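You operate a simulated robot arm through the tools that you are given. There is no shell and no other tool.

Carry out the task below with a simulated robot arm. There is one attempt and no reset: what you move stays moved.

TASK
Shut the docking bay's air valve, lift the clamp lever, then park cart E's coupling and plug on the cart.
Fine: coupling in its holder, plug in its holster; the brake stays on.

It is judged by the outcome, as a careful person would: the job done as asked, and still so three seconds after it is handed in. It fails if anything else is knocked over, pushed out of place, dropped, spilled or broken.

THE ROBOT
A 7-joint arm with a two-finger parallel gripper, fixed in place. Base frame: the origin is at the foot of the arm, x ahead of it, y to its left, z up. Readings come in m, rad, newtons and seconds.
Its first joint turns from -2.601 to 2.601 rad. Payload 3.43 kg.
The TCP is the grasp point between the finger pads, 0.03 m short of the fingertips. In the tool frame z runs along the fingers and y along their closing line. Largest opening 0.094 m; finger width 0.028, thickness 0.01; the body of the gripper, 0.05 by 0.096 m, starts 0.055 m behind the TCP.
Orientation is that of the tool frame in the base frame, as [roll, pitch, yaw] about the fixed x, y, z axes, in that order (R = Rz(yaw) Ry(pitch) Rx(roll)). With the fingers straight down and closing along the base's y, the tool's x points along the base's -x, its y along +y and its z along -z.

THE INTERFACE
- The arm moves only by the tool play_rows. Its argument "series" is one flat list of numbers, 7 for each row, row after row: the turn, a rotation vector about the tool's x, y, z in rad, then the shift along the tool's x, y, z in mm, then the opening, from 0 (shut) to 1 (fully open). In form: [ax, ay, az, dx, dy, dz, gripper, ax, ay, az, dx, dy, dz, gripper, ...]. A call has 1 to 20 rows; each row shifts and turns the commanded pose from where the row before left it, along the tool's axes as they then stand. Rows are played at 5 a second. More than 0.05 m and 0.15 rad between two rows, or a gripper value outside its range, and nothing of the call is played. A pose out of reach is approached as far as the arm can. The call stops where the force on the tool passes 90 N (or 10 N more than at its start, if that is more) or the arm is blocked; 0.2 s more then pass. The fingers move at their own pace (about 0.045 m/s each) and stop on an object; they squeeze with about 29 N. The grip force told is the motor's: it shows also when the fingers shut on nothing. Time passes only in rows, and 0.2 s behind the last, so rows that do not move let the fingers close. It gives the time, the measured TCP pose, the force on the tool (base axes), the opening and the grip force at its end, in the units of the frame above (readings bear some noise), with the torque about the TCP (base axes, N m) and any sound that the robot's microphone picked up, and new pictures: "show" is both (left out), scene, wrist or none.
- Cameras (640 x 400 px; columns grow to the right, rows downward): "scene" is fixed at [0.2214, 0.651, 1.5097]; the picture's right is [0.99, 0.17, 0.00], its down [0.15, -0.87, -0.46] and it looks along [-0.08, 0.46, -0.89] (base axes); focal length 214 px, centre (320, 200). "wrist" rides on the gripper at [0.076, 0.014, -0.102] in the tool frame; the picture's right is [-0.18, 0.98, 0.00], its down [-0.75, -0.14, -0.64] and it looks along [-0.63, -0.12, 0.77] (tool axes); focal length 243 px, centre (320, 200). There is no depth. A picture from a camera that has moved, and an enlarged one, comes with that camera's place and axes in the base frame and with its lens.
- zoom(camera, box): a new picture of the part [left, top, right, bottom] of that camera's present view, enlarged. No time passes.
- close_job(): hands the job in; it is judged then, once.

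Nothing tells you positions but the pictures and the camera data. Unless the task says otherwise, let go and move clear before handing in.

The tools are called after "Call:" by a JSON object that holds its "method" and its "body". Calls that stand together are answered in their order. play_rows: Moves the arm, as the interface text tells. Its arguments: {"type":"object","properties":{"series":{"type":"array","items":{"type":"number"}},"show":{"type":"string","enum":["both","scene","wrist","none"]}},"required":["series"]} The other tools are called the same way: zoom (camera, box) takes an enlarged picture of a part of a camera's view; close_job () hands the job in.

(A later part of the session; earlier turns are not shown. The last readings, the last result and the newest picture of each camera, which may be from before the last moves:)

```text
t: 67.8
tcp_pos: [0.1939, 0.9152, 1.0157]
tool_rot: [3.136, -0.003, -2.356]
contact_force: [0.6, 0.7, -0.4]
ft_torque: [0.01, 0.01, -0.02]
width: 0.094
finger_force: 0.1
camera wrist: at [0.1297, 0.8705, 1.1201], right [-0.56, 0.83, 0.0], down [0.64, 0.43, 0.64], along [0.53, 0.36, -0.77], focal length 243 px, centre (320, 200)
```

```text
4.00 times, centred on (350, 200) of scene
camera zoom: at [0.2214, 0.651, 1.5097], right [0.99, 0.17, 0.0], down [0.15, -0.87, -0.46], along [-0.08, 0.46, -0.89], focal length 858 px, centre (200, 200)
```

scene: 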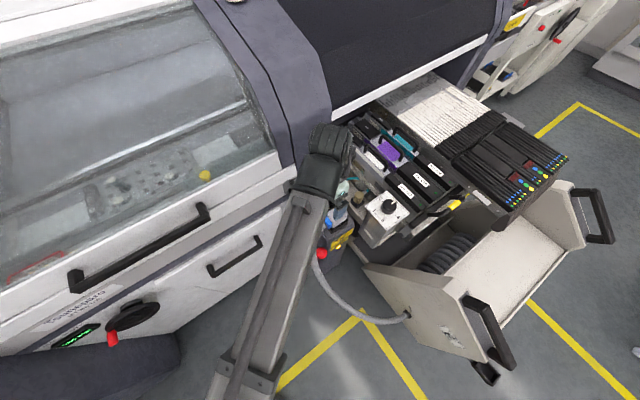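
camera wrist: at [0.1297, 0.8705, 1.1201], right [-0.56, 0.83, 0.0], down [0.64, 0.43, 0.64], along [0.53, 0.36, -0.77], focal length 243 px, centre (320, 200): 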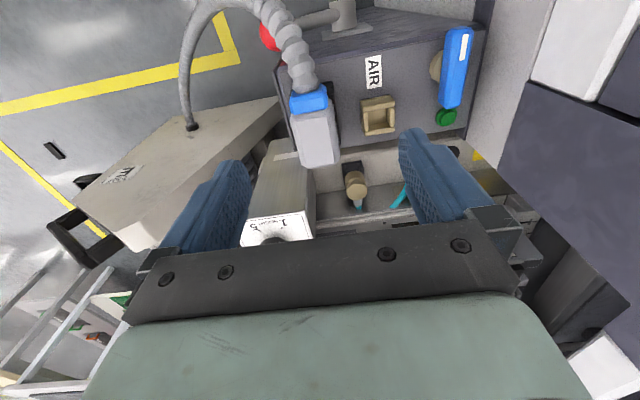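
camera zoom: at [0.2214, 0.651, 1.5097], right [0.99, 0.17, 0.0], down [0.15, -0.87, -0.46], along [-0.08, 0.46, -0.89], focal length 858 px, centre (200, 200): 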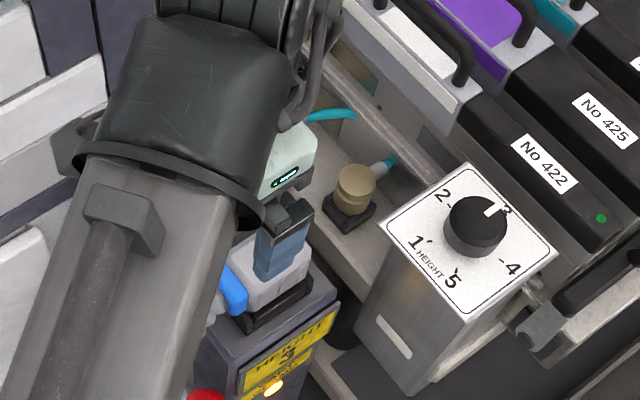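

The plug's top is at z≈0.879, about 44×60 mm, centred near (0.229, 0.933), with its hose leaving toward the robot side; the holster's long axis lies at right angles to it. Before gripping, I'll go over to the holster to inspect it and check the arm can reach there with the turned wrist.

Call:
{"method": "play_rows", "body": {"series": [0, 0, 0, -6.65, -45.8, -2, 1, 0, 0, 0, -6.65, -45.8, -2, 1, 0, 0, 0, -6.65, -45.8, -2, 1, 0, 0, 0, -6.65, -45.8, -2, 1, 0, 0, 0, -6.65, -45.8, 0, 1, 0, 0, 0, -6.65, -45.8, 0, 1, 0, 0, 0, -6.65, -45.8, 0, 1, 0, 0, 0, -6.65, -45.8, 0, 1, 0, 0, 0, -6.65, -45.8, 0, 1, 0, 0, 0, -6.65, -45.8, 0, 1, 0, 0, 0, -6.65, -45.8, 0, 1, 0, 0, 0, -6.65, -45.8, 0, 1, 0, 0, 0, -6.65, -45.8, 0, 1, 0, 0, 0, 0, 0, 0, 1], "show": "both"}}

```text
t: 70.8
tcp_pos: [0.6719, 0.5576, 1.0219]
tool_rot: [3.138, -0.002, -2.355]
contact_force: [0.2, -0.3, 0.0]
ft_torque: [0.01, 0.0, -0.01]
width: 0.0941
finger_force: 0.2
camera wrist: at [0.6097, 0.5129, 1.1251], right [-0.57, 0.82, 0.0], down [0.64, 0.43, 0.64], along [0.53, 0.36, -0.77], focal length 243 px, centre (320, 200)
```

scene: 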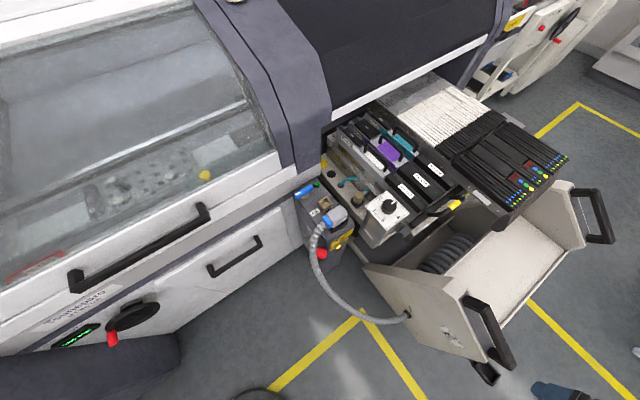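
wrist: 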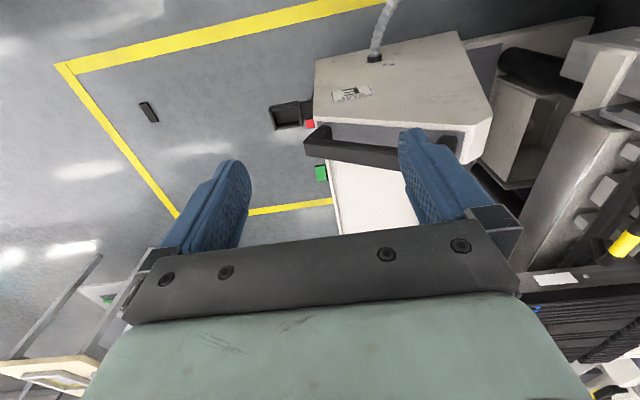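

Call:
{"method": "zoom", "body": {"camera": "wrist", "box": [240, 70, 400, 190]}}

Call:
{"method": "zoom", "body": {"camera": "wrist", "box": [255, 85, 345, 145]}}

Call:
{"method": "zoom", "body": {"camera": "scene", "box": [440, 330, 540, 400]}}

Call:
{"method": "zoom", "body": {"camera": "scene", "box": [290, 160, 400, 260]}}

```text
3.33 times, centred on (320, 130) of wrist
camera zoom: at [0.6097, 0.5129, 1.1251], right [-0.57, 0.82, 0.0], down [0.64, 0.43, 0.64], along [0.53, 0.36, -0.77], focal length 809 px, centre (320, 433)
```

zoom: 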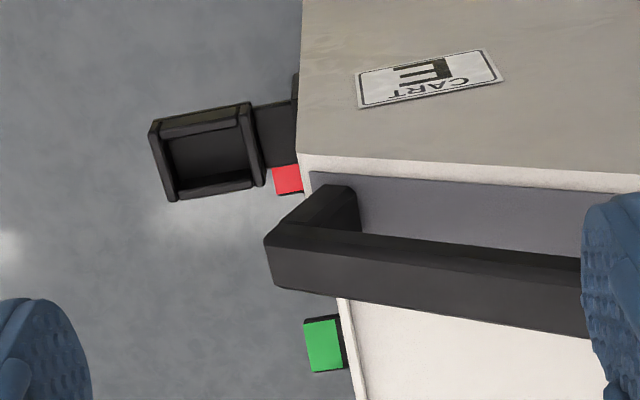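

```text
6.67 times, centred on (300, 115) of wrist
camera zoom: at [0.6097, 0.5129, 1.1251], right [-0.57, 0.82, 0.0], down [0.64, 0.43, 0.64], along [0.53, 0.36, -0.77], focal length 1618 px, centre (453, 767)
```

zoom: 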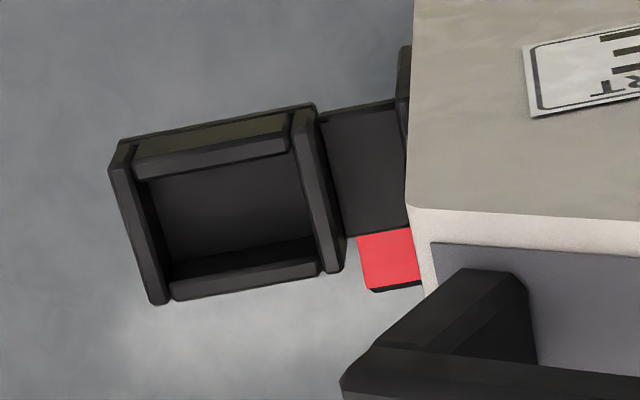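

```text
5.71 times, centred on (490, 365) of scene
camera zoom: at [0.2214, 0.651, 1.5097], right [0.99, 0.17, 0.0], down [0.15, -0.87, -0.46], along [-0.08, 0.46, -0.89], focal length 1226 px, centre (-651, -743)
```

zoom: 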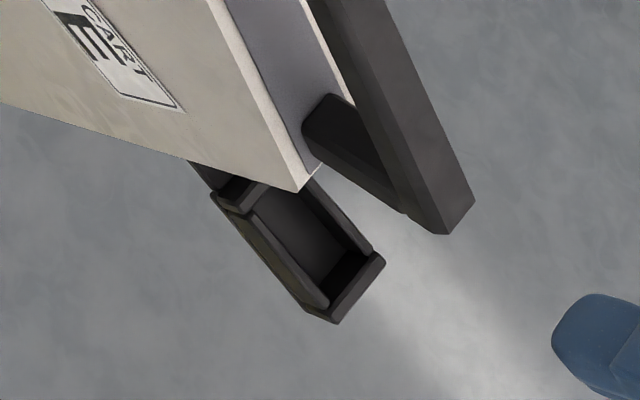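

```text
4.00 times, centred on (345, 210) of scene
camera zoom: at [0.2214, 0.651, 1.5097], right [0.99, 0.17, 0.0], down [0.15, -0.87, -0.46], along [-0.08, 0.46, -0.89], focal length 858 px, centre (220, 160)
```

zoom: 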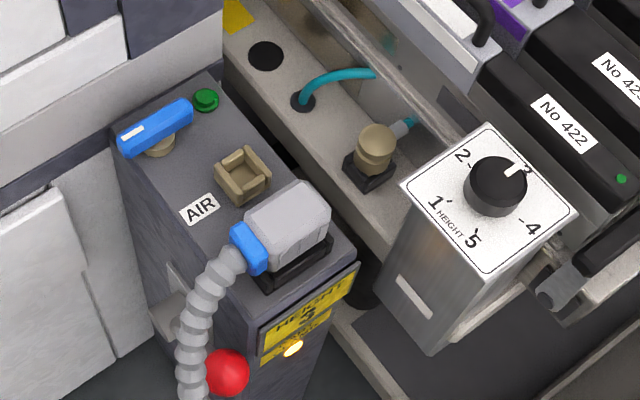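

The coupling is parked well in the scene view. The holster is an open four-walled box just behind the cart panel, below the push handle and above the red/green brake pedals. I'll tilt and turn the wrist into the orientation planned for the holster, to check it is reachable and look from closer.

Call:
{"method": "play_rows", "body": {"series": [0, -0.125, 0, 0, 0, 0, 1, 0, -0.125, 0, 0, 0, 0, 1, -0.0353, 0, -0.1384, 0, 0, 0, 1, -0.0353, 0, -0.1384, 0, 0, 0, 1, -0.0353, 0, -0.1384, 0, 0, 0, 1, -0.0353, 0, -0.1384, 0, 0, 0, 1, -0.0353, 0, -0.1384, 0, 0, 0, 1, -0.0353, 0, -0.1384, 0, 0, 0, 1, -0.0353, 0, -0.1384, 0, 0, 0, 1, -0.0353, 0, -0.1384, 0, 0, 0, 1, -0.0353, 0, -0.1384, 0, 0, 0, 1, -0.0353, 0, -0.1384, 0, 0, 0, 1, -0.0353, 0, -0.1384, 0, 0, 0, 1, 0, 0, 0, 0, 0, 0, 1], "show": "both"}}

```text
t: 73.8
tcp_pos: [0.6729, 0.5546, 1.0229]
tool_rot: [-3.141, 0.254, -0.784]
contact_force: [0.4, -0.1, -0.3]
ft_torque: [-0.01, -0.02, -0.02]
width: 0.0938
finger_force: 0.0
camera wrist: at [0.7347, 0.4746, 1.1035], right [-0.82, -0.57, 0.05], down [-0.3, 0.5, 0.81], along [-0.49, 0.65, -0.58], focal length 243 px, centre (320, 200)
```

scene: 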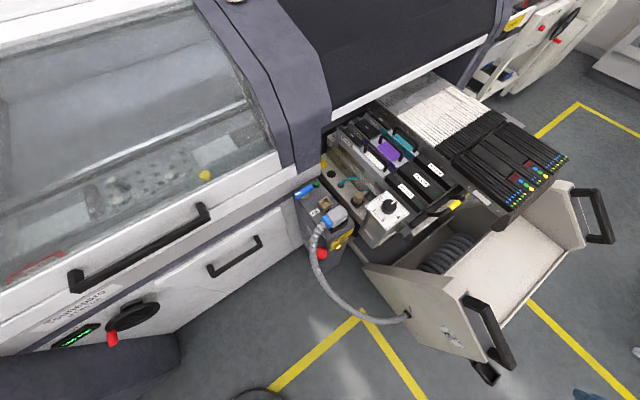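
wrist: 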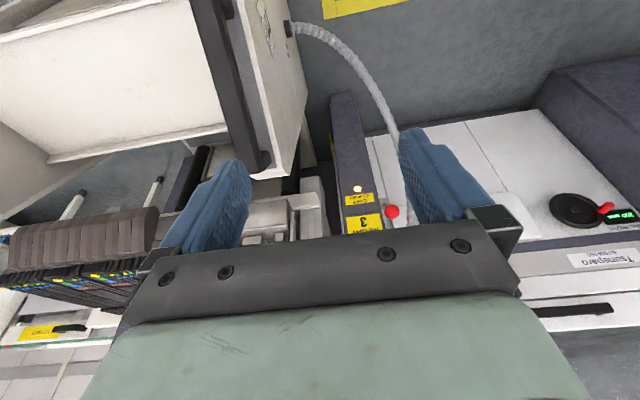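

The wrist orientation is reachable. Now I'll move over beside the holster, keeping to the rear of the push handle, for a close look.

Call:
{"method": "play_rows", "body": {"series": [0, 0, 0, 35, -5, -9, 1, 0, 0, 0, 35, -5, -9, 1, 0, 0, 0, 36.6, -10, -9.2, 1, 0, 0, 0, 10, -30, 39, 1, 0, 0, 0, 10, -30, 39, 1, 0, 0, 0, 9.6, 0, 38, 1, 0, 0, 0, 0, 0, 0, 1], "show": "both"}}

Call:
{"method": "zoom", "body": {"camera": "wrist", "box": [200, 0, 440, 200]}}

```text
refused: row 4 steps farther than a row can; nothing moved
```

```text
2.00 times, centred on (320, 100) of wrist
camera zoom: at [0.7347, 0.4746, 1.1035], right [-0.82, -0.57, 0.05], down [-0.3, 0.5, 0.81], along [-0.49, 0.65, -0.58], focal length 485 px, centre (320, 400)
```

zoom: 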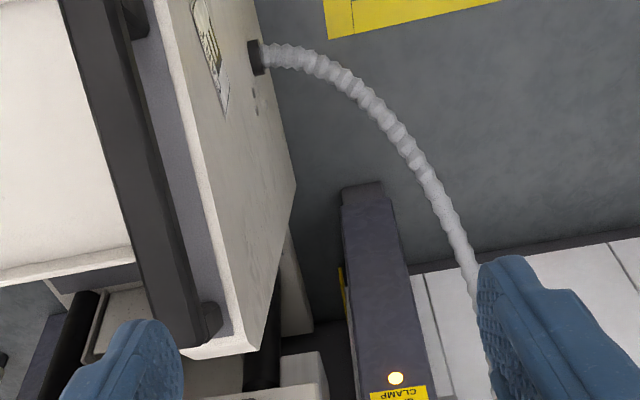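

One row was too long, so nothing moved; I'll resend it with shorter rows.

Call:
{"method": "play_rows", "body": {"series": [0, 0, 0, 35, -5, -9, 1, 0, 0, 0, 35, -5, -9, 1, 0, 0, 0, 36.6, -10, -9.2, 1, 0, 0, 0, 7, -20, 29, 1, 0, 0, 0, 7, -20, 29, 1, 0, 0, 0, 7, -20, 29, 1, 0, 0, 0, 7, 0, 29, 1, 0, 0, 0, 0, 0, 0, 1], "show": "both"}}

Call:
{"method": "zoom", "body": {"camera": "wrist", "box": [200, 0, 440, 200]}}

```text
t: 75.7
tcp_pos: [0.8073, 0.5332, 0.9034]
tool_rot: [3.141, 0.255, -0.785]
contact_force: [0.2, 0.0, 0.0]
ft_torque: [0.02, -0.03, 0.0]
width: 0.0942
finger_force: 0.1
camera wrist: at [0.8683, 0.4538, 0.9833], right [-0.82, -0.57, 0.05], down [-0.3, 0.5, 0.81], along [-0.49, 0.65, -0.58], focal length 243 px, centre (320, 200)
```

scene: 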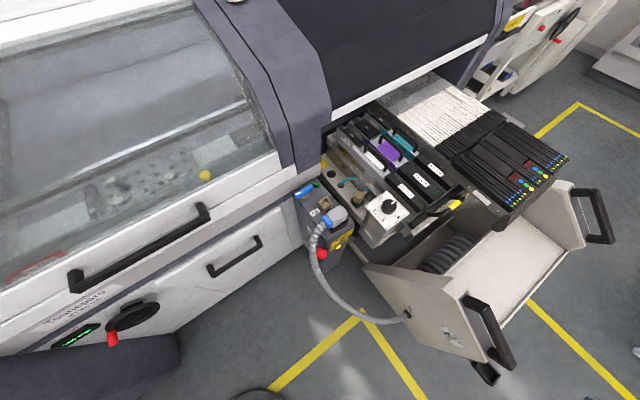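
wrist: 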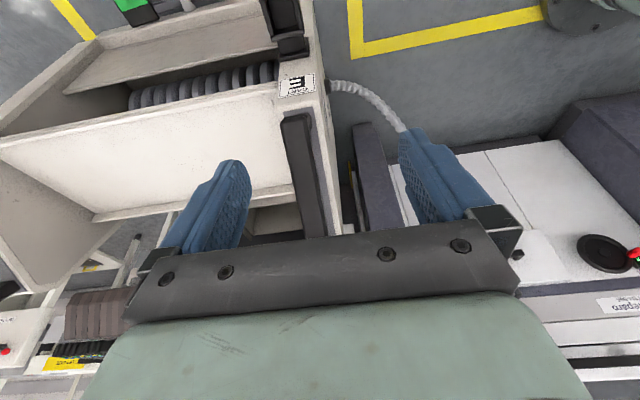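

```text
2.00 times, centred on (320, 100) of wrist
camera zoom: at [0.8683, 0.4538, 0.9833], right [-0.82, -0.57, 0.05], down [-0.3, 0.5, 0.81], along [-0.49, 0.65, -0.58], focal length 485 px, centre (320, 400)
```

zoom: 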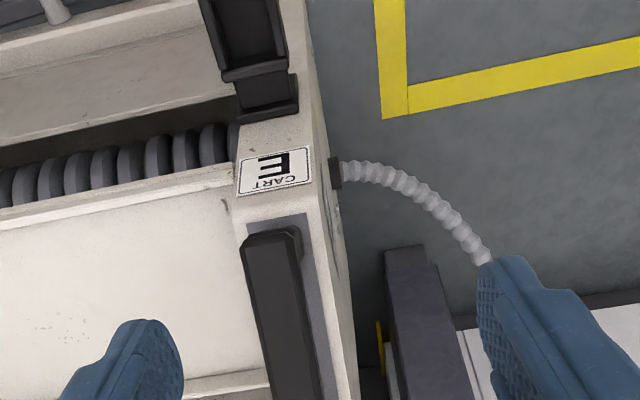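

The holster is at the top edge of this view. I'll shift rearward so it lies along the tool axis.

Call:
{"method": "play_rows", "body": {"series": [0, 0, 0, 34, -17.5, -8.7, 1, 0, 0, 0, 34, -17.5, -8.7, 1, 0, 0, 0, 0, 0, 0, 1], "show": "wrist"}}

Call:
{"method": "zoom", "body": {"camera": "wrist", "box": [220, 0, 420, 160]}}

```text
t: 76.5
tcp_pos: [0.8808, 0.5092, 0.9054]
tool_rot: [-3.141, 0.256, -0.786]
contact_force: [0.3, -0.5, -0.5]
ft_torque: [-0.01, 0.01, 0.0]
width: 0.0939
finger_force: 0.1
camera wrist: at [0.9414, 0.4291, 0.9859], right [-0.82, -0.57, 0.05], down [-0.3, 0.5, 0.81], along [-0.49, 0.65, -0.58], focal length 243 px, centre (320, 200)
```

wrist: 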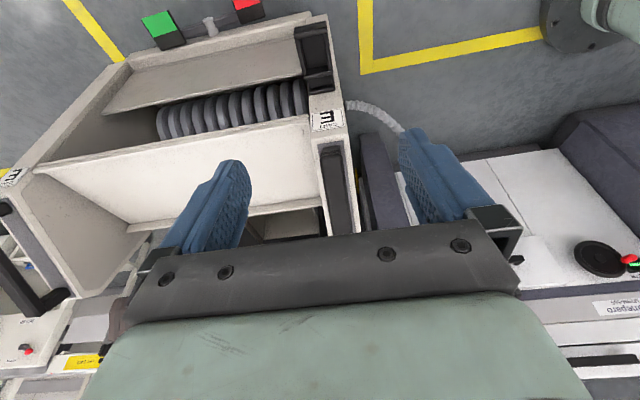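

```text
2.50 times, centred on (320, 80) of wrist
camera zoom: at [0.9414, 0.4291, 0.9859], right [-0.82, -0.57, 0.05], down [-0.3, 0.5, 0.81], along [-0.49, 0.65, -0.58], focal length 606 px, centre (320, 500)
```

zoom: 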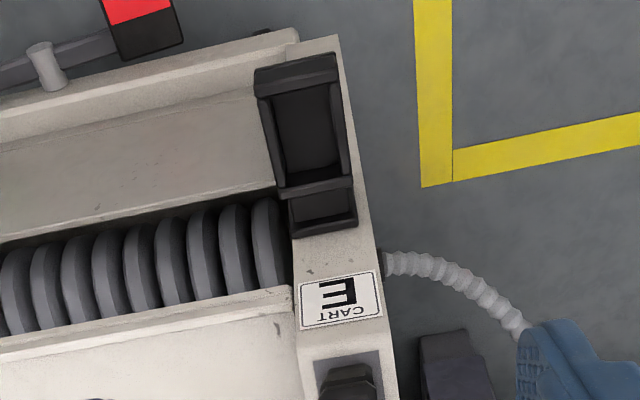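

I now have a clear fix on the holster: outer box about 67×52 mm, centred near (0.828, 0.569), rim at z≈0.564, long side along the cart's length. Now I'll go back to the plug: rise, turn the wrist back, and travel over at height.

Call:
{"method": "play_rows", "body": {"series": [0, 0, 0, -10.3, 0, -40.4, 1, 0, 0, 0, -10.3, 0, -40.4, 1, 0, 0, 0, -10.3, 0, -40.4, 1, 0.0353, 0, 0.1384, 0, 0, 0, 1, 0.0353, 0, 0.1384, 0, 0, 0, 1, 0.0353, 0, 0.1384, 0, 0, 0, 1, 0.0353, 0, 0.1384, 0, 0, 0, 1, 0.0353, 0, 0.1384, 0, 0, 0, 1, 0.0353, 0, 0.1384, 0, 0, 0, 1, 0.0353, 0, 0.1384, 0, 0, 0, 1, 0.0353, 0, 0.1384, 0, 0, 0, 1, 0.0353, 0, 0.1384, 0, 0, 0, 1, 0.0353, 0, 0.1384, 0, 0, 0, 1, 0.0353, 0, 0.1384, 0, 0, 0, 1, 0, 0, 0, 0, 0, 0, 1], "show": "none"}}

```text
t: 79.7
tcp_pos: [0.8815, 0.51, 1.0283]
tool_rot: [3.135, 0.249, -2.36]
contact_force: [-0.5, 0.0, -1.1]
ft_torque: [0.02, -0.01, 0.0]
width: 0.0942
finger_force: 0.0
```

The wrist is back to the plug-gripping orientation at a safe height. I'll now travel over to above the plug.

Call:
{"method": "play_rows", "body": {"series": [0, 0, 0, 9.6, 44.7, -0.6, 1, 0, 0, 0, 9.6, 44.7, -0.6, 1, 0, 0, 0, 9.6, 44.7, -0.6, 1, 0, 0, 0, 9.6, 44.7, -0.6, 1, 0, 0, 0, 9.6, 44.7, -0.6, 1, 0, 0, 0, 9.6, 44.7, -0.6, 1, 0, 0, 0, 9.6, 44.7, -0.6, 1, 0, 0, 0, 9.6, 44.7, -0.6, 1, 0, 0, 0, 9.6, 44.7, -0.6, 1, 0, 0, 0, 9.6, 44.7, -0.6, 1, 0, 0, 0, 9.6, 44.7, -0.6, 1, 0, 0, 0, 9.6, 44.7, -0.6, 1, 0, 0, 0, 9.6, 44.7, -0.6, 1, 0, 0, 0, 9.6, 44.7, -0.6, 1, 0, 0, 0, 9.6, 44.7, -0.6, 1, 0, 0, 0, 9.6, 44.7, -0.6, 1, 0, 0, 0, 9.6, 44.7, -0.6, 1, 0, 0, 0, 0, 0, 0, 1], "show": "both"}}

Call:
{"method": "zoom", "body": {"camera": "wrist", "box": [200, 0, 440, 200]}}

```text
t: 83.5
tcp_pos: [0.2307, 0.935, 1.0027]
tool_rot: [3.137, 0.247, -2.358]
contact_force: [-0.5, -0.2, -0.7]
ft_torque: [0.04, 0.01, 0.0]
width: 0.094
finger_force: 0.1
camera wrist: at [0.1519, 0.8757, 1.0834], right [-0.57, 0.82, 0.05], down [0.51, 0.3, 0.81], along [0.65, 0.48, -0.59], focal length 243 px, centre (320, 200)
```

scene: 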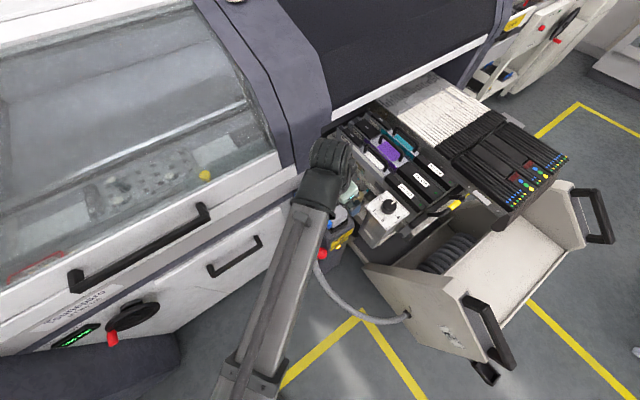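
wrist: 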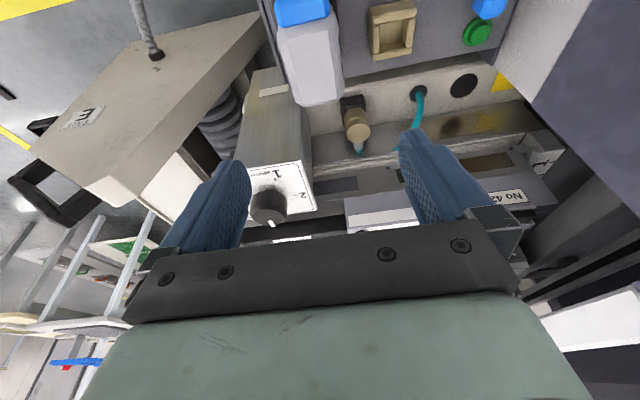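

```text
2.00 times, centred on (320, 100) of wrist
camera zoom: at [0.1519, 0.8757, 1.0834], right [-0.57, 0.82, 0.05], down [0.51, 0.3, 0.81], along [0.65, 0.48, -0.59], focal length 485 px, centre (320, 400)
```

zoom: 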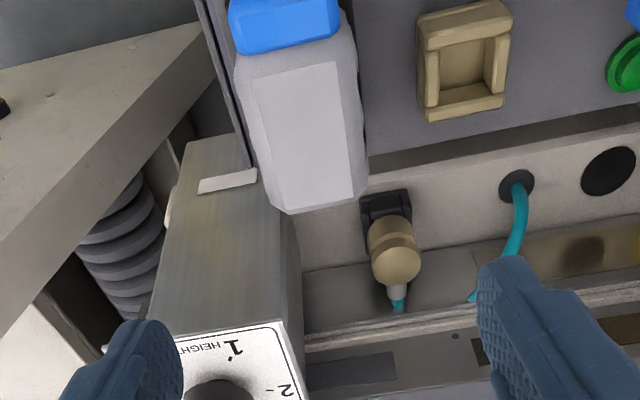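

The plug's top is centred at (0.229, 0.934). I'll narrow the opening to 80 mm to clear the empty brass receptacle and descend around the plug.

Call:
{"method": "play_rows", "body": {"series": [0, 0, 0, 9.5, 0, 35.2, 0.85, 0, 0, 0, 9.5, 0, 35.2, 0.85, 0, 0, 0, 9.5, 0, 35.2, 0.85, 0, 0, 0, 0, 0, 0, 0.85], "show": "wrist"}}

Call:
{"method": "zoom", "body": {"camera": "wrist", "box": [160, 0, 480, 240]}}

```text
t: 84.5
tcp_pos: [0.2275, 0.9319, 0.893]
tool_rot: [3.136, 0.25, -2.358]
contact_force: [0.0, -0.5, 0.9]
ft_torque: [0.01, 0.0, -0.01]
width: 0.0798
finger_force: 0.0
camera wrist: at [0.148, 0.8714, 0.9736], right [-0.57, 0.82, 0.05], down [0.51, 0.3, 0.81], along [0.65, 0.48, -0.59], focal length 243 px, centre (320, 200)
```

wrist: 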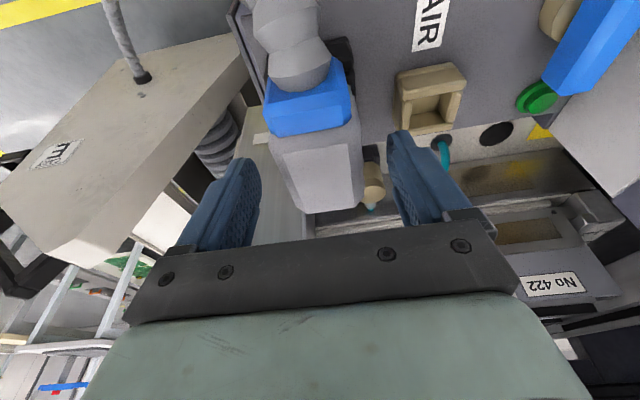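

```text
1.67 times, centred on (320, 120) of wrist
camera zoom: at [0.148, 0.8714, 0.9736], right [-0.57, 0.82, 0.05], down [0.51, 0.3, 0.81], along [0.65, 0.48, -0.59], focal length 404 px, centre (320, 333)
```

zoom: 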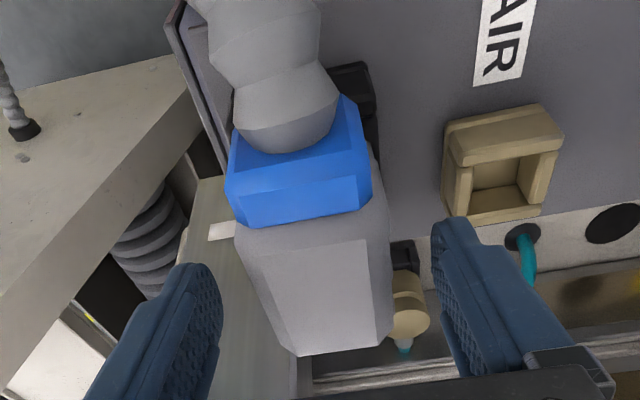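

The plug is centred between the open fingers. Lowering the last few centimetres.

Call:
{"method": "play_rows", "body": {"series": [0, 0, 0, 4, 0, 17.5, 0.85, 0, 0, 0, 4, 0, 17.5, 0.85, 0, 0, 0, 0, 0, 0, 0.85], "show": "wrist"}}

Call:
{"method": "zoom", "body": {"camera": "wrist", "box": [160, 20, 480, 260]}}

```text
t: 85.2
tcp_pos: [0.2274, 0.9318, 0.8564]
tool_rot: [3.137, 0.248, -2.359]
contact_force: [0.1, -0.4, -0.1]
ft_torque: [-0.04, 0.03, 0.0]
width: 0.0801
finger_force: 0.2
camera wrist: at [0.1488, 0.8718, 0.9374], right [-0.57, 0.82, 0.05], down [0.51, 0.3, 0.81], along [0.65, 0.48, -0.59], focal length 243 px, centre (320, 200)
```

wrist: 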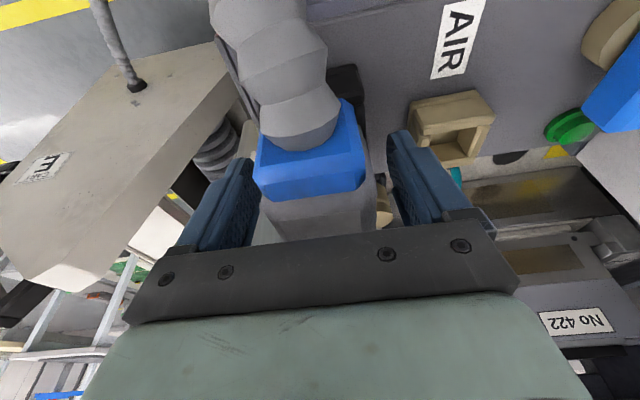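

```text
1.67 times, centred on (320, 140) of wrist
camera zoom: at [0.1488, 0.8718, 0.9374], right [-0.57, 0.82, 0.05], down [0.51, 0.3, 0.81], along [0.65, 0.48, -0.59], focal length 404 px, centre (320, 300)
```

zoom: 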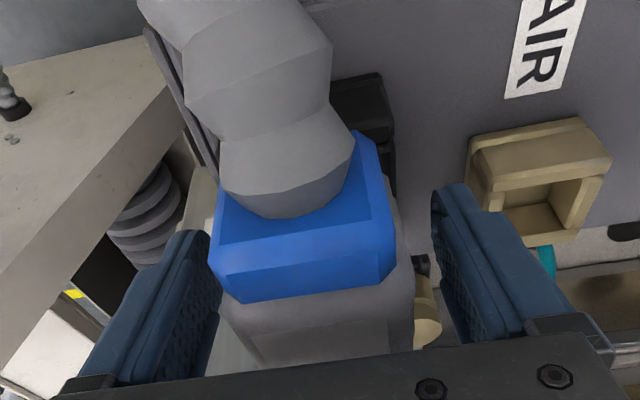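

Fingers straddle the plug body at mid-length. Closing the grip.

Call:
{"method": "play_rows", "body": {"series": [0, 0, 0, 0, 0, 0, 0.5, 0, 0, 0, 0, 0, 0, 0.3, 0, 0, 0, 0, 0, 0, 0.1, 0, 0, 0, 0, 0, 0, 0, 0, 0, 0, 0, 0, 0, 0], "show": "wrist"}}

Call:
{"method": "zoom", "body": {"camera": "wrist", "box": [160, 20, 480, 260]}}

```text
t: 86.5
tcp_pos: [0.2277, 0.9334, 0.8571]
tool_rot: [3.134, 0.249, -2.358]
contact_force: [-13.6, 16.9, -0.7]
ft_torque: [0.47, 0.55, -0.32]
width: 0.0515
finger_force: 45.2
camera wrist: at [0.1476, 0.8731, 0.9374], right [-0.57, 0.82, 0.05], down [0.51, 0.3, 0.81], along [0.65, 0.49, -0.59], focal length 243 px, centre (320, 200)
```

wrist: 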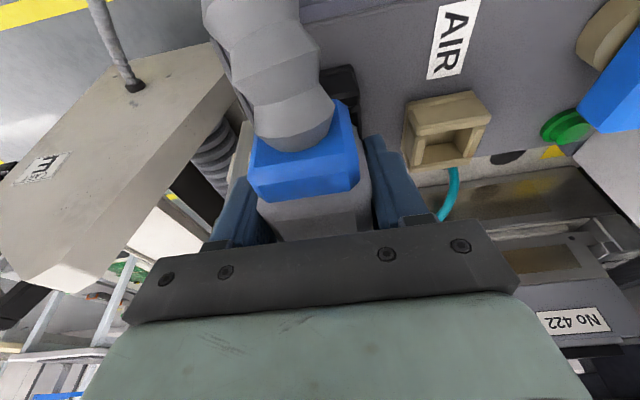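

```text
1.67 times, centred on (320, 140) of wrist
camera zoom: at [0.1476, 0.8731, 0.9374], right [-0.57, 0.82, 0.05], down [0.51, 0.3, 0.81], along [0.65, 0.49, -0.59], focal length 404 px, centre (320, 300)
```

zoom: 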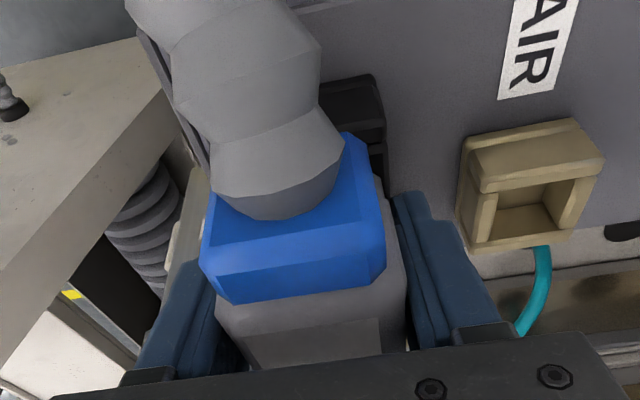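

Gripped at 51.5 mm, with some sideways force showing I'm about 2 mm off-centre. I'll ease the tool sideways to relax that before pulling.

Call:
{"method": "play_rows", "body": {"series": [0, 0, 0, 0, 1, 0, 0, 0, 0, 0, 0, 1, 0, 0, 0, 0, 0, 0, 0, 0, 0], "show": "none"}}

```text
t: 87.2
tcp_pos: [0.226, 0.9329, 0.8564]
tool_rot: [3.135, 0.248, -2.359]
contact_force: [-15.3, 7.0, 6.7]
ft_torque: [1.06, 0.63, 0.01]
width: 0.0516
finger_force: 45.1
```

Call:
{"method": "play_rows", "body": {"series": [0, 0, 0, 0, 1, 0, 0, 0, 0, 0, 0, 0.5, 0, 0, 0, 0, 0, 0, 0, 0, 0], "show": "wrist"}}

Call:
{"method": "zoom", "body": {"camera": "wrist", "box": [200, 60, 440, 260]}}

```text
t: 88.0
tcp_pos: [0.2278, 0.9323, 0.8562]
tool_rot: [3.138, 0.247, -2.358]
contact_force: [-9.1, -7.7, 12.7]
ft_torque: [0.55, 1.59, 0.54]
width: 0.0522
finger_force: 45.0
camera wrist: at [0.1473, 0.8736, 0.9375], right [-0.57, 0.82, 0.05], down [0.51, 0.3, 0.81], along [0.65, 0.48, -0.59], focal length 243 px, centre (320, 200)
```

wrist: 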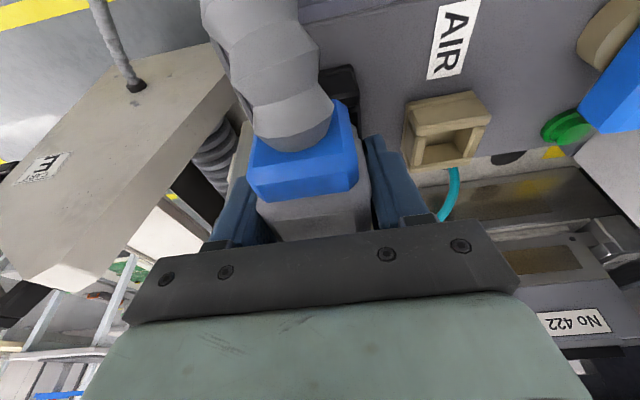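

```text
2.00 times, centred on (320, 160) of wrist
camera zoom: at [0.1473, 0.8736, 0.9375], right [-0.57, 0.82, 0.05], down [0.51, 0.3, 0.81], along [0.65, 0.48, -0.59], focal length 485 px, centre (320, 280)
```

zoom: 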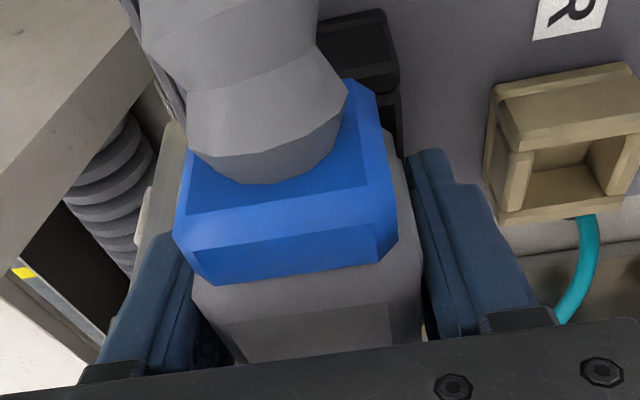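

Sideways force is now balanced. I'll pull the plug straight up in small steps.

Call:
{"method": "play_rows", "body": {"series": [0, 0, 0, -1, 0, -3.9, 0, 0, 0, 0, -1.2, 0, -4.8, 0, 0, 0, 0, -2.5, 0, -9.7, 0, 0, 0, 0, 0, 0, 0, 0], "show": "wrist"}}

Call:
{"method": "zoom", "body": {"camera": "wrist", "box": [200, 60, 440, 260]}}

```text
t: 89.0
tcp_pos: [0.2279, 0.9368, 0.8764]
tool_rot: [3.134, 0.255, -2.358]
contact_force: [0.0, 0.1, -0.9]
ft_torque: [0.02, 0.02, 0.04]
width: 0.048
finger_force: 29.2
camera wrist: at [0.1484, 0.8766, 0.9576], right [-0.57, 0.82, 0.05], down [0.5, 0.3, 0.81], along [0.65, 0.49, -0.58], focal length 243 px, centre (320, 200)
```

wrist: 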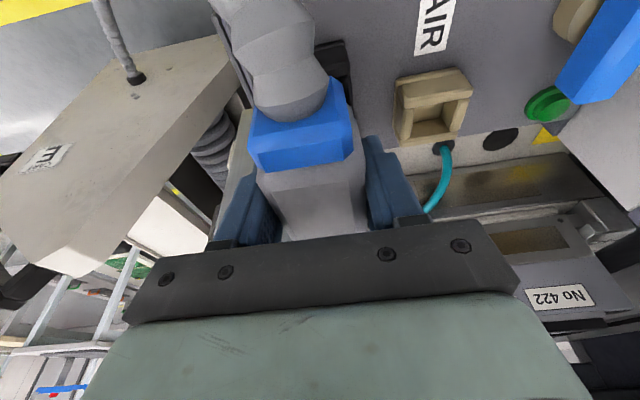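

```text
2.00 times, centred on (320, 160) of wrist
camera zoom: at [0.1484, 0.8766, 0.9576], right [-0.57, 0.82, 0.05], down [0.5, 0.3, 0.81], along [0.65, 0.49, -0.58], focal length 485 px, centre (320, 280)
```

zoom: 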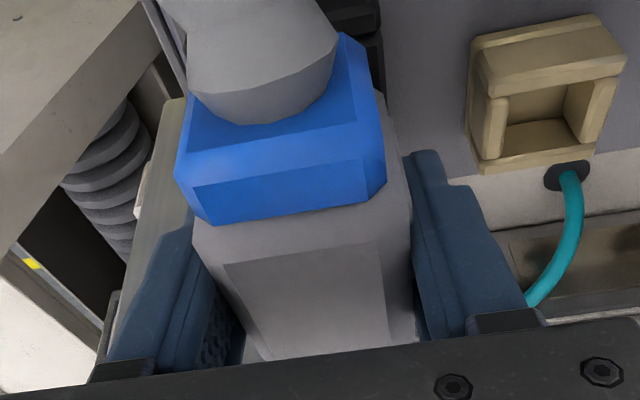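

The fingertips had been pinching the socket's frame; they've now slid up off it and closed on the plug body itself (48 mm). I'll lift again and see if the plug comes.

Call:
{"method": "play_rows", "body": {"series": [0, 0, 0, -1, 0, -3.9, 0, 0, 0, 0, -1.2, 0, -4.8, 0, 0, 0, 0, -1.2, 0, -4.8, 0, 0, 0, 0, 0, 0, 0, 0], "show": "wrist"}}

Call:
{"method": "zoom", "body": {"camera": "wrist", "box": [200, 60, 440, 260]}}

Call:
{"method": "zoom", "body": {"camera": "scene", "box": [300, 180, 380, 250]}}

```text
t: 90.0
tcp_pos: [0.2273, 0.9348, 0.8896]
tool_rot: [3.136, 0.251, -2.357]
contact_force: [0.5, -0.2, -2.0]
ft_torque: [0.01, -0.01, 0.02]
width: 0.0482
finger_force: 29.5
camera wrist: at [0.1477, 0.8748, 0.9698], right [-0.57, 0.82, 0.05], down [0.51, 0.3, 0.81], along [0.65, 0.48, -0.59], focal length 243 px, centre (320, 200)
```

wrist: 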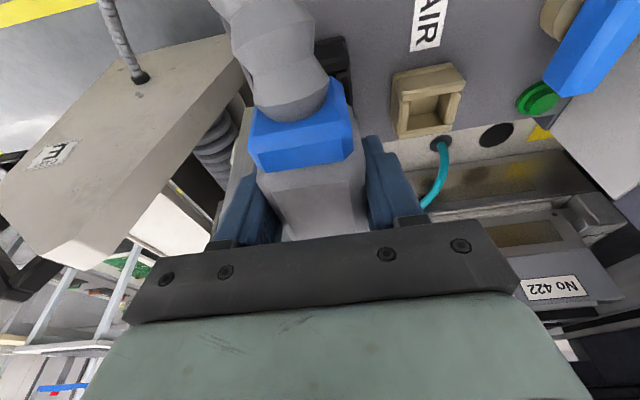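

```text
2.00 times, centred on (320, 160) of wrist
camera zoom: at [0.1477, 0.8748, 0.9698], right [-0.57, 0.82, 0.05], down [0.51, 0.3, 0.81], along [0.65, 0.48, -0.59], focal length 485 px, centre (320, 280)
```

zoom: 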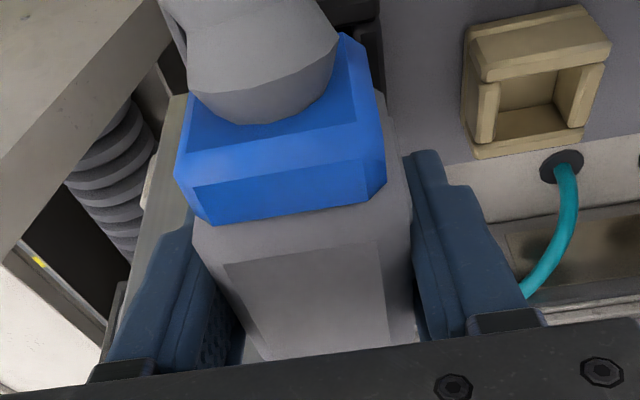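

```text
5.71 times, centred on (340, 215) of scene
camera zoom: at [0.2214, 0.651, 1.5097], right [0.99, 0.17, 0.0], down [0.15, -0.87, -0.46], along [-0.08, 0.46, -0.89], focal length 1226 px, centre (206, 114)
```

zoom: 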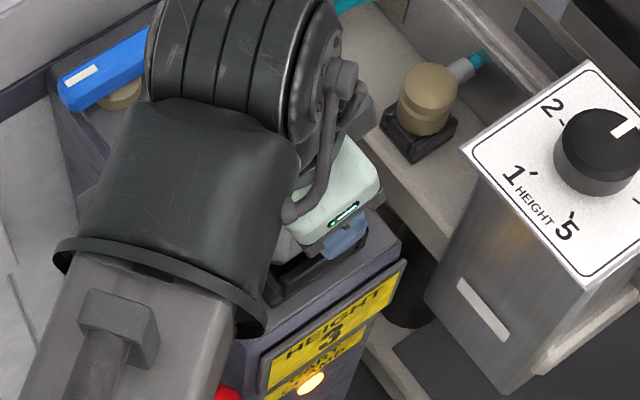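

The plug is now moving with the gripper. I'll lift it clear and check the plug and hose.

Call:
{"method": "play_rows", "body": {"series": [0, 0, 0, -3, 0, -11.6, 0, 0, 0, 0, -4, 0, -15.5, 0, 0, 0, 0, -5, 0, -19.4, 0, 0, 0, 0, -5, 0, -19.4, 0, 0, 0, 0, 0, 0, 0, 0], "show": "both"}}

Call:
{"method": "zoom", "body": {"camera": "wrist", "box": [180, 0, 460, 260]}}

Call:
{"method": "zoom", "body": {"camera": "scene", "box": [290, 170, 390, 290]}}

```text
t: 91.2
tcp_pos: [0.2272, 0.9358, 0.9581]
tool_rot: [3.136, 0.246, -2.356]
contact_force: [0.4, 0.1, -2.8]
ft_torque: [0.01, -0.01, -0.01]
width: 0.0482
finger_force: 29.1
camera wrist: at [0.1485, 0.8753, 1.0389], right [-0.57, 0.82, 0.05], down [0.51, 0.3, 0.81], along [0.65, 0.48, -0.59], focal length 243 px, centre (320, 200)
```

scene: 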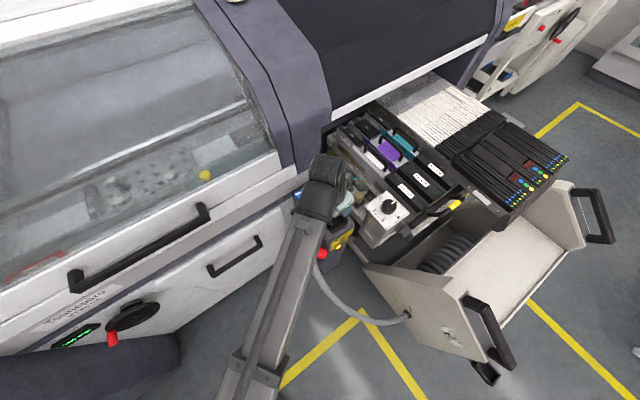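
wrist: 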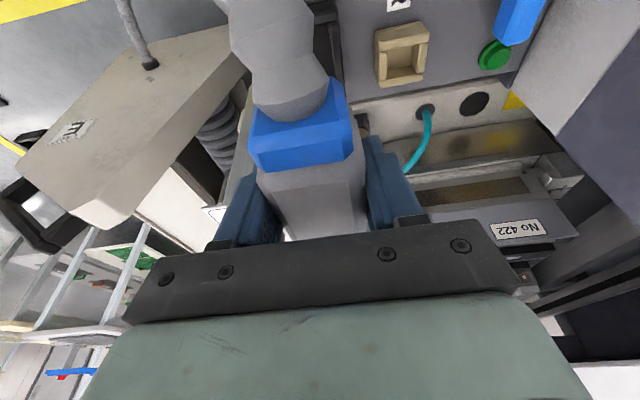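

```text
1.54 times, centred on (320, 130) of wrist
camera zoom: at [0.1485, 0.8753, 1.0389], right [-0.57, 0.82, 0.05], down [0.51, 0.3, 0.81], along [0.65, 0.48, -0.59], focal length 373 px, centre (320, 308)
```

zoom: 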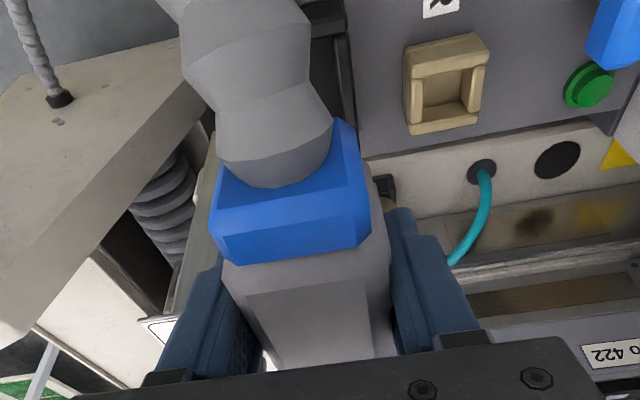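

```text
3.33 times, centred on (340, 230) of scene
camera zoom: at [0.2214, 0.651, 1.5097], right [0.99, 0.17, 0.0], down [0.15, -0.87, -0.46], along [-0.08, 0.46, -0.89], focal length 715 px, centre (253, 100)
```

zoom: 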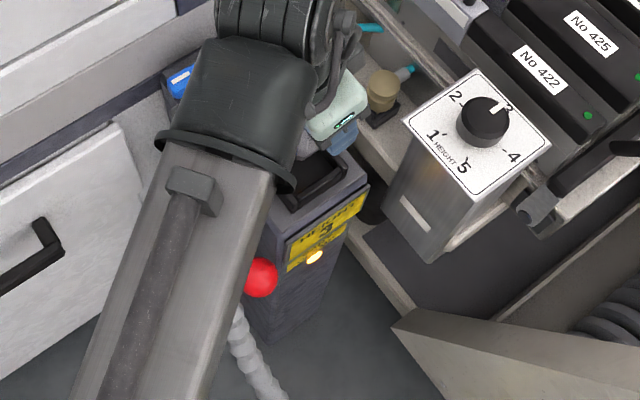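

The plug is out and held firmly; the lever is still up and the hose hangs free. I'll raise it a little more and carry it along the cart's length on the robot side, at moderate speed.

Call:
{"method": "play_rows", "body": {"series": [0, 0, 0, -5, 0, -19.4, 0, 0, 0, 0, -5, 0, -19.4, 0, 0, 0, 0, 0, -20, 0, 0, 0, 0, 0, 0, -30, 0, 0, 0, 0, 0, 0, -30, 0, 0, 0, 0, 0, 0, -30, 0, 0, 0, 0, 0, 0, -30, 0, 0, 0, 0, 0, 0, -30, 0, 0, 0, 0, 0, 0, -30, 0, 0, 0, 0, 0, 0, -30, 0, 0, 0, 0, 0, 0, -30, 0, 0, 0, 0, 0, 0, -30, 0, 0, 0, 0, 0, 0, -30, 0, 0, 0, 0, 0, 0, 0, 0, 0], "show": "both"}}

```text
t: 94.2
tcp_pos: [0.455, 0.7102, 0.9949]
tool_rot: [3.134, 0.251, -2.355]
contact_force: [0.3, -0.3, -2.0]
ft_torque: [0.01, -0.02, -0.02]
width: 0.0483
finger_force: 29.7
camera wrist: at [0.3751, 0.6493, 1.0763], right [-0.57, 0.82, 0.05], down [0.51, 0.3, 0.81], along [0.65, 0.48, -0.59], focal length 243 px, centre (320, 200)
```

scene: 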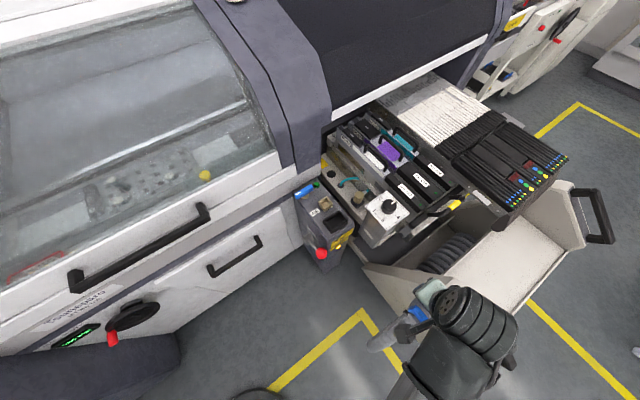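
wrist: 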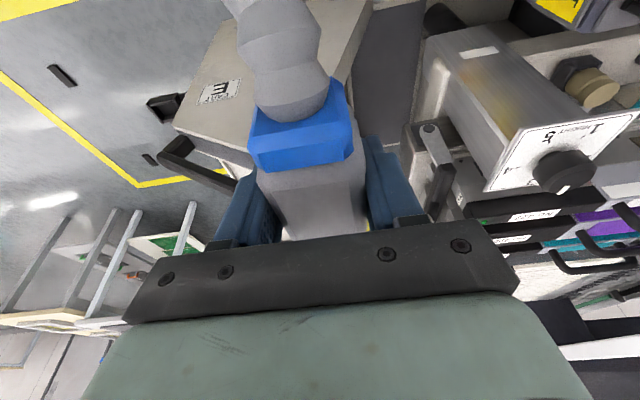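

The plug is travelling well with the hose trailing. Continuing toward the rear of the cart.

Call:
{"method": "play_rows", "body": {"series": [0, 0, 0, 0, -31, 0, 0, 0, 0, 0, 0, -31, 0, 0, 0, 0, 0, 0, -31, 0, 0, 0, 0, 0, 0, -31, 0, 0, 0, 0, 0, 0, -31, 0, 0, 0, 0, 0, 0, -31, 0, 0, 0, 0, 0, 0, -31, 0, 0, 0, 0, 0, 0, -31, 0, 0, 0, 0, 0, 0, -31, 0, 0, 0, 0, 0, 0, -31, 0, 0, 0, 0, 0, 0, -31, 0, 0, 0, 0, 0, 0, -31, 0, 0, 0, 0, 0, 0, -31, 0, 0, 0, 0, 0, 0, 0, 0, 0], "show": "both"}}

Call:
{"method": "zoom", "body": {"camera": "scene", "box": [290, 160, 400, 270]}}

```text
t: 97.2
tcp_pos: [0.7396, 0.4239, 0.9931]
tool_rot: [3.136, 0.247, -2.359]
contact_force: [-0.8, 0.0, -1.6]
ft_torque: [-0.03, -0.06, -0.01]
width: 0.0482
finger_force: 29.2
camera wrist: at [0.6595, 0.3628, 1.0748], right [-0.57, 0.82, 0.05], down [0.51, 0.3, 0.81], along [0.65, 0.48, -0.59], focal length 243 px, centre (320, 200)
```

scene: 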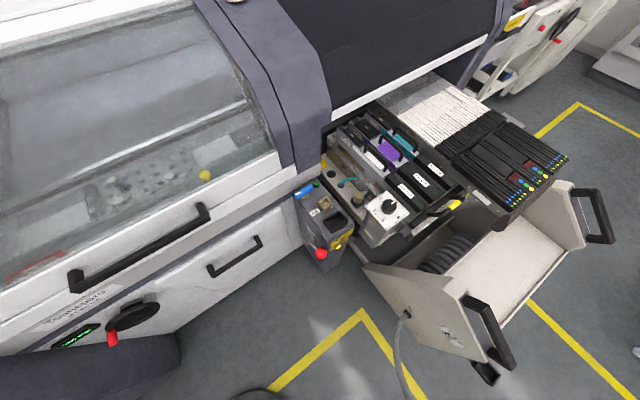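
wrist: 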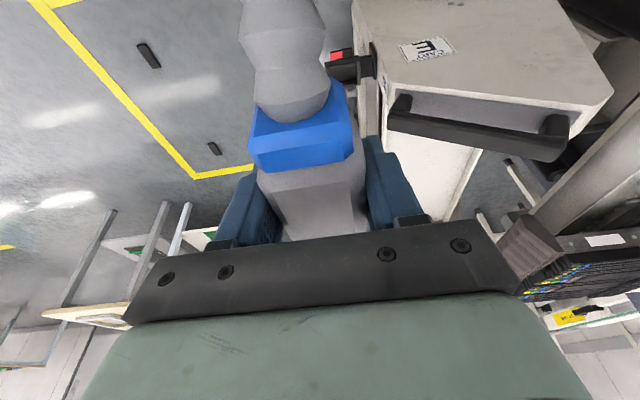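

```text
3.64 times, centred on (345, 215) of scene
camera zoom: at [0.2214, 0.651, 1.5097], right [0.99, 0.17, 0.0], down [0.15, -0.87, -0.46], along [-0.08, 0.46, -0.89], focal length 780 px, centre (229, 146)
```

zoom: 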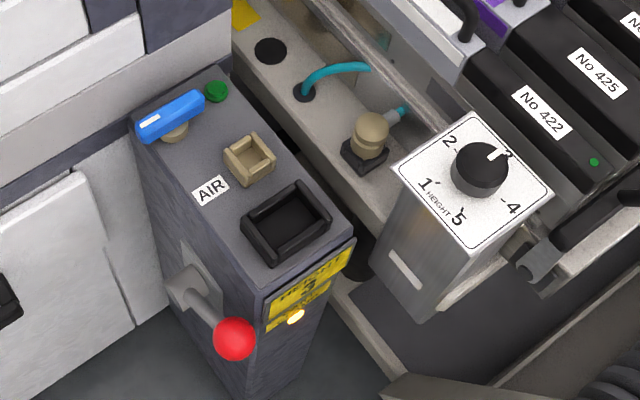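

The post is now clear, with valve shut, lever up and empty socket visible. I'll now turn the plug 90° so its hose end points rearward, matching the holster's long axis.

Call:
{"method": "play_rows", "body": {"series": [-0.0353, 0, -0.1384, 0, 0, 0, 0, -0.0353, 0, -0.1384, 0, 0, 0, 0, -0.0353, 0, -0.1384, 0, 0, 0, 0, -0.0353, 0, -0.1384, 0, 0, 0, 0, -0.0353, 0, -0.1384, 0, 0, 0, 0, -0.0353, 0, -0.1384, 0, 0, 0, 0, -0.0353, 0, -0.1384, 0, 0, 0, 0, -0.0353, 0, -0.1384, 0, 0, 0, 0, -0.0353, 0, -0.1384, 0, 0, 0, 0, -0.0353, 0, -0.1384, 0, 0, 0, 0, -0.0353, 0, -0.1384, 0, 0, 0, 0, 0, 0, 0, 0, 0, 0, 0, 0, 0, 0, 0, 0, 0, 0], "show": "both"}}

Call:
{"method": "zoom", "body": {"camera": "wrist", "box": [160, 0, 480, 240]}}

```text
t: 100.0
tcp_pos: [0.7389, 0.4235, 0.9932]
tool_rot: [3.139, 0.256, -0.783]
contact_force: [-0.1, -0.2, -2.5]
ft_torque: [0.02, -0.02, 0.0]
width: 0.0483
finger_force: 29.4
camera wrist: at [0.7997, 0.344, 1.0741], right [-0.82, -0.57, 0.05], down [-0.3, 0.5, 0.81], along [-0.49, 0.65, -0.58], focal length 243 px, centre (320, 200)
```

scene: 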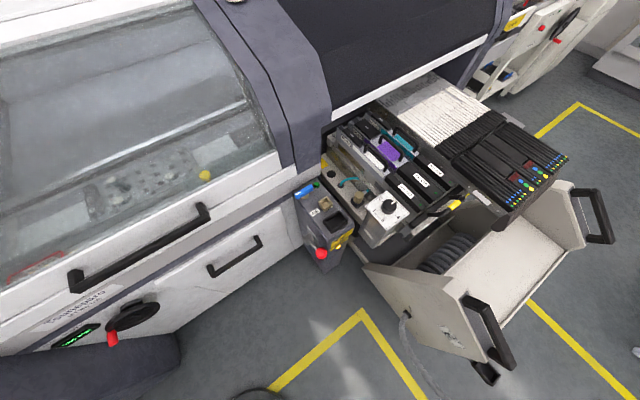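
wrist: 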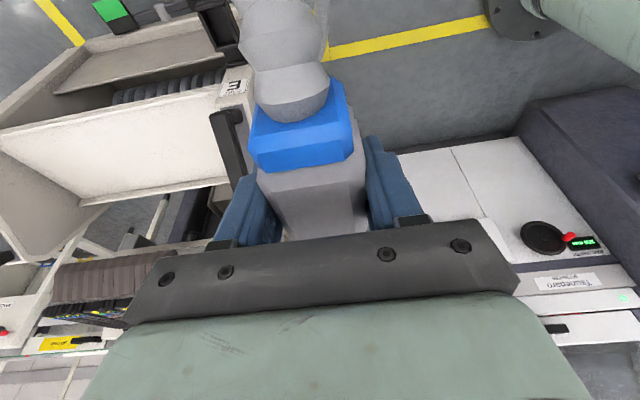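

```text
1.67 times, centred on (320, 120) of wrist
camera zoom: at [0.7997, 0.344, 1.0741], right [-0.82, -0.57, 0.05], down [-0.3, 0.5, 0.81], along [-0.49, 0.65, -0.58], focal length 404 px, centre (320, 333)
```

zoom: 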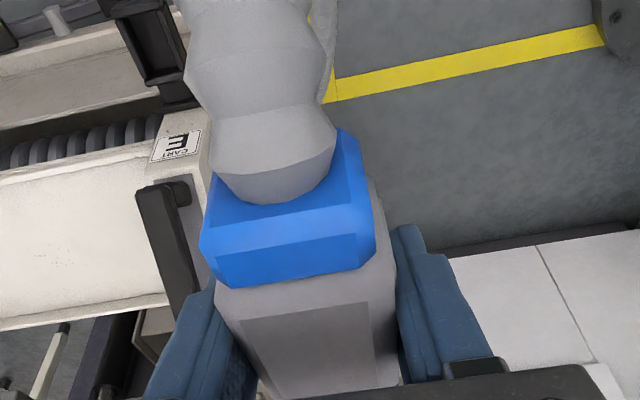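

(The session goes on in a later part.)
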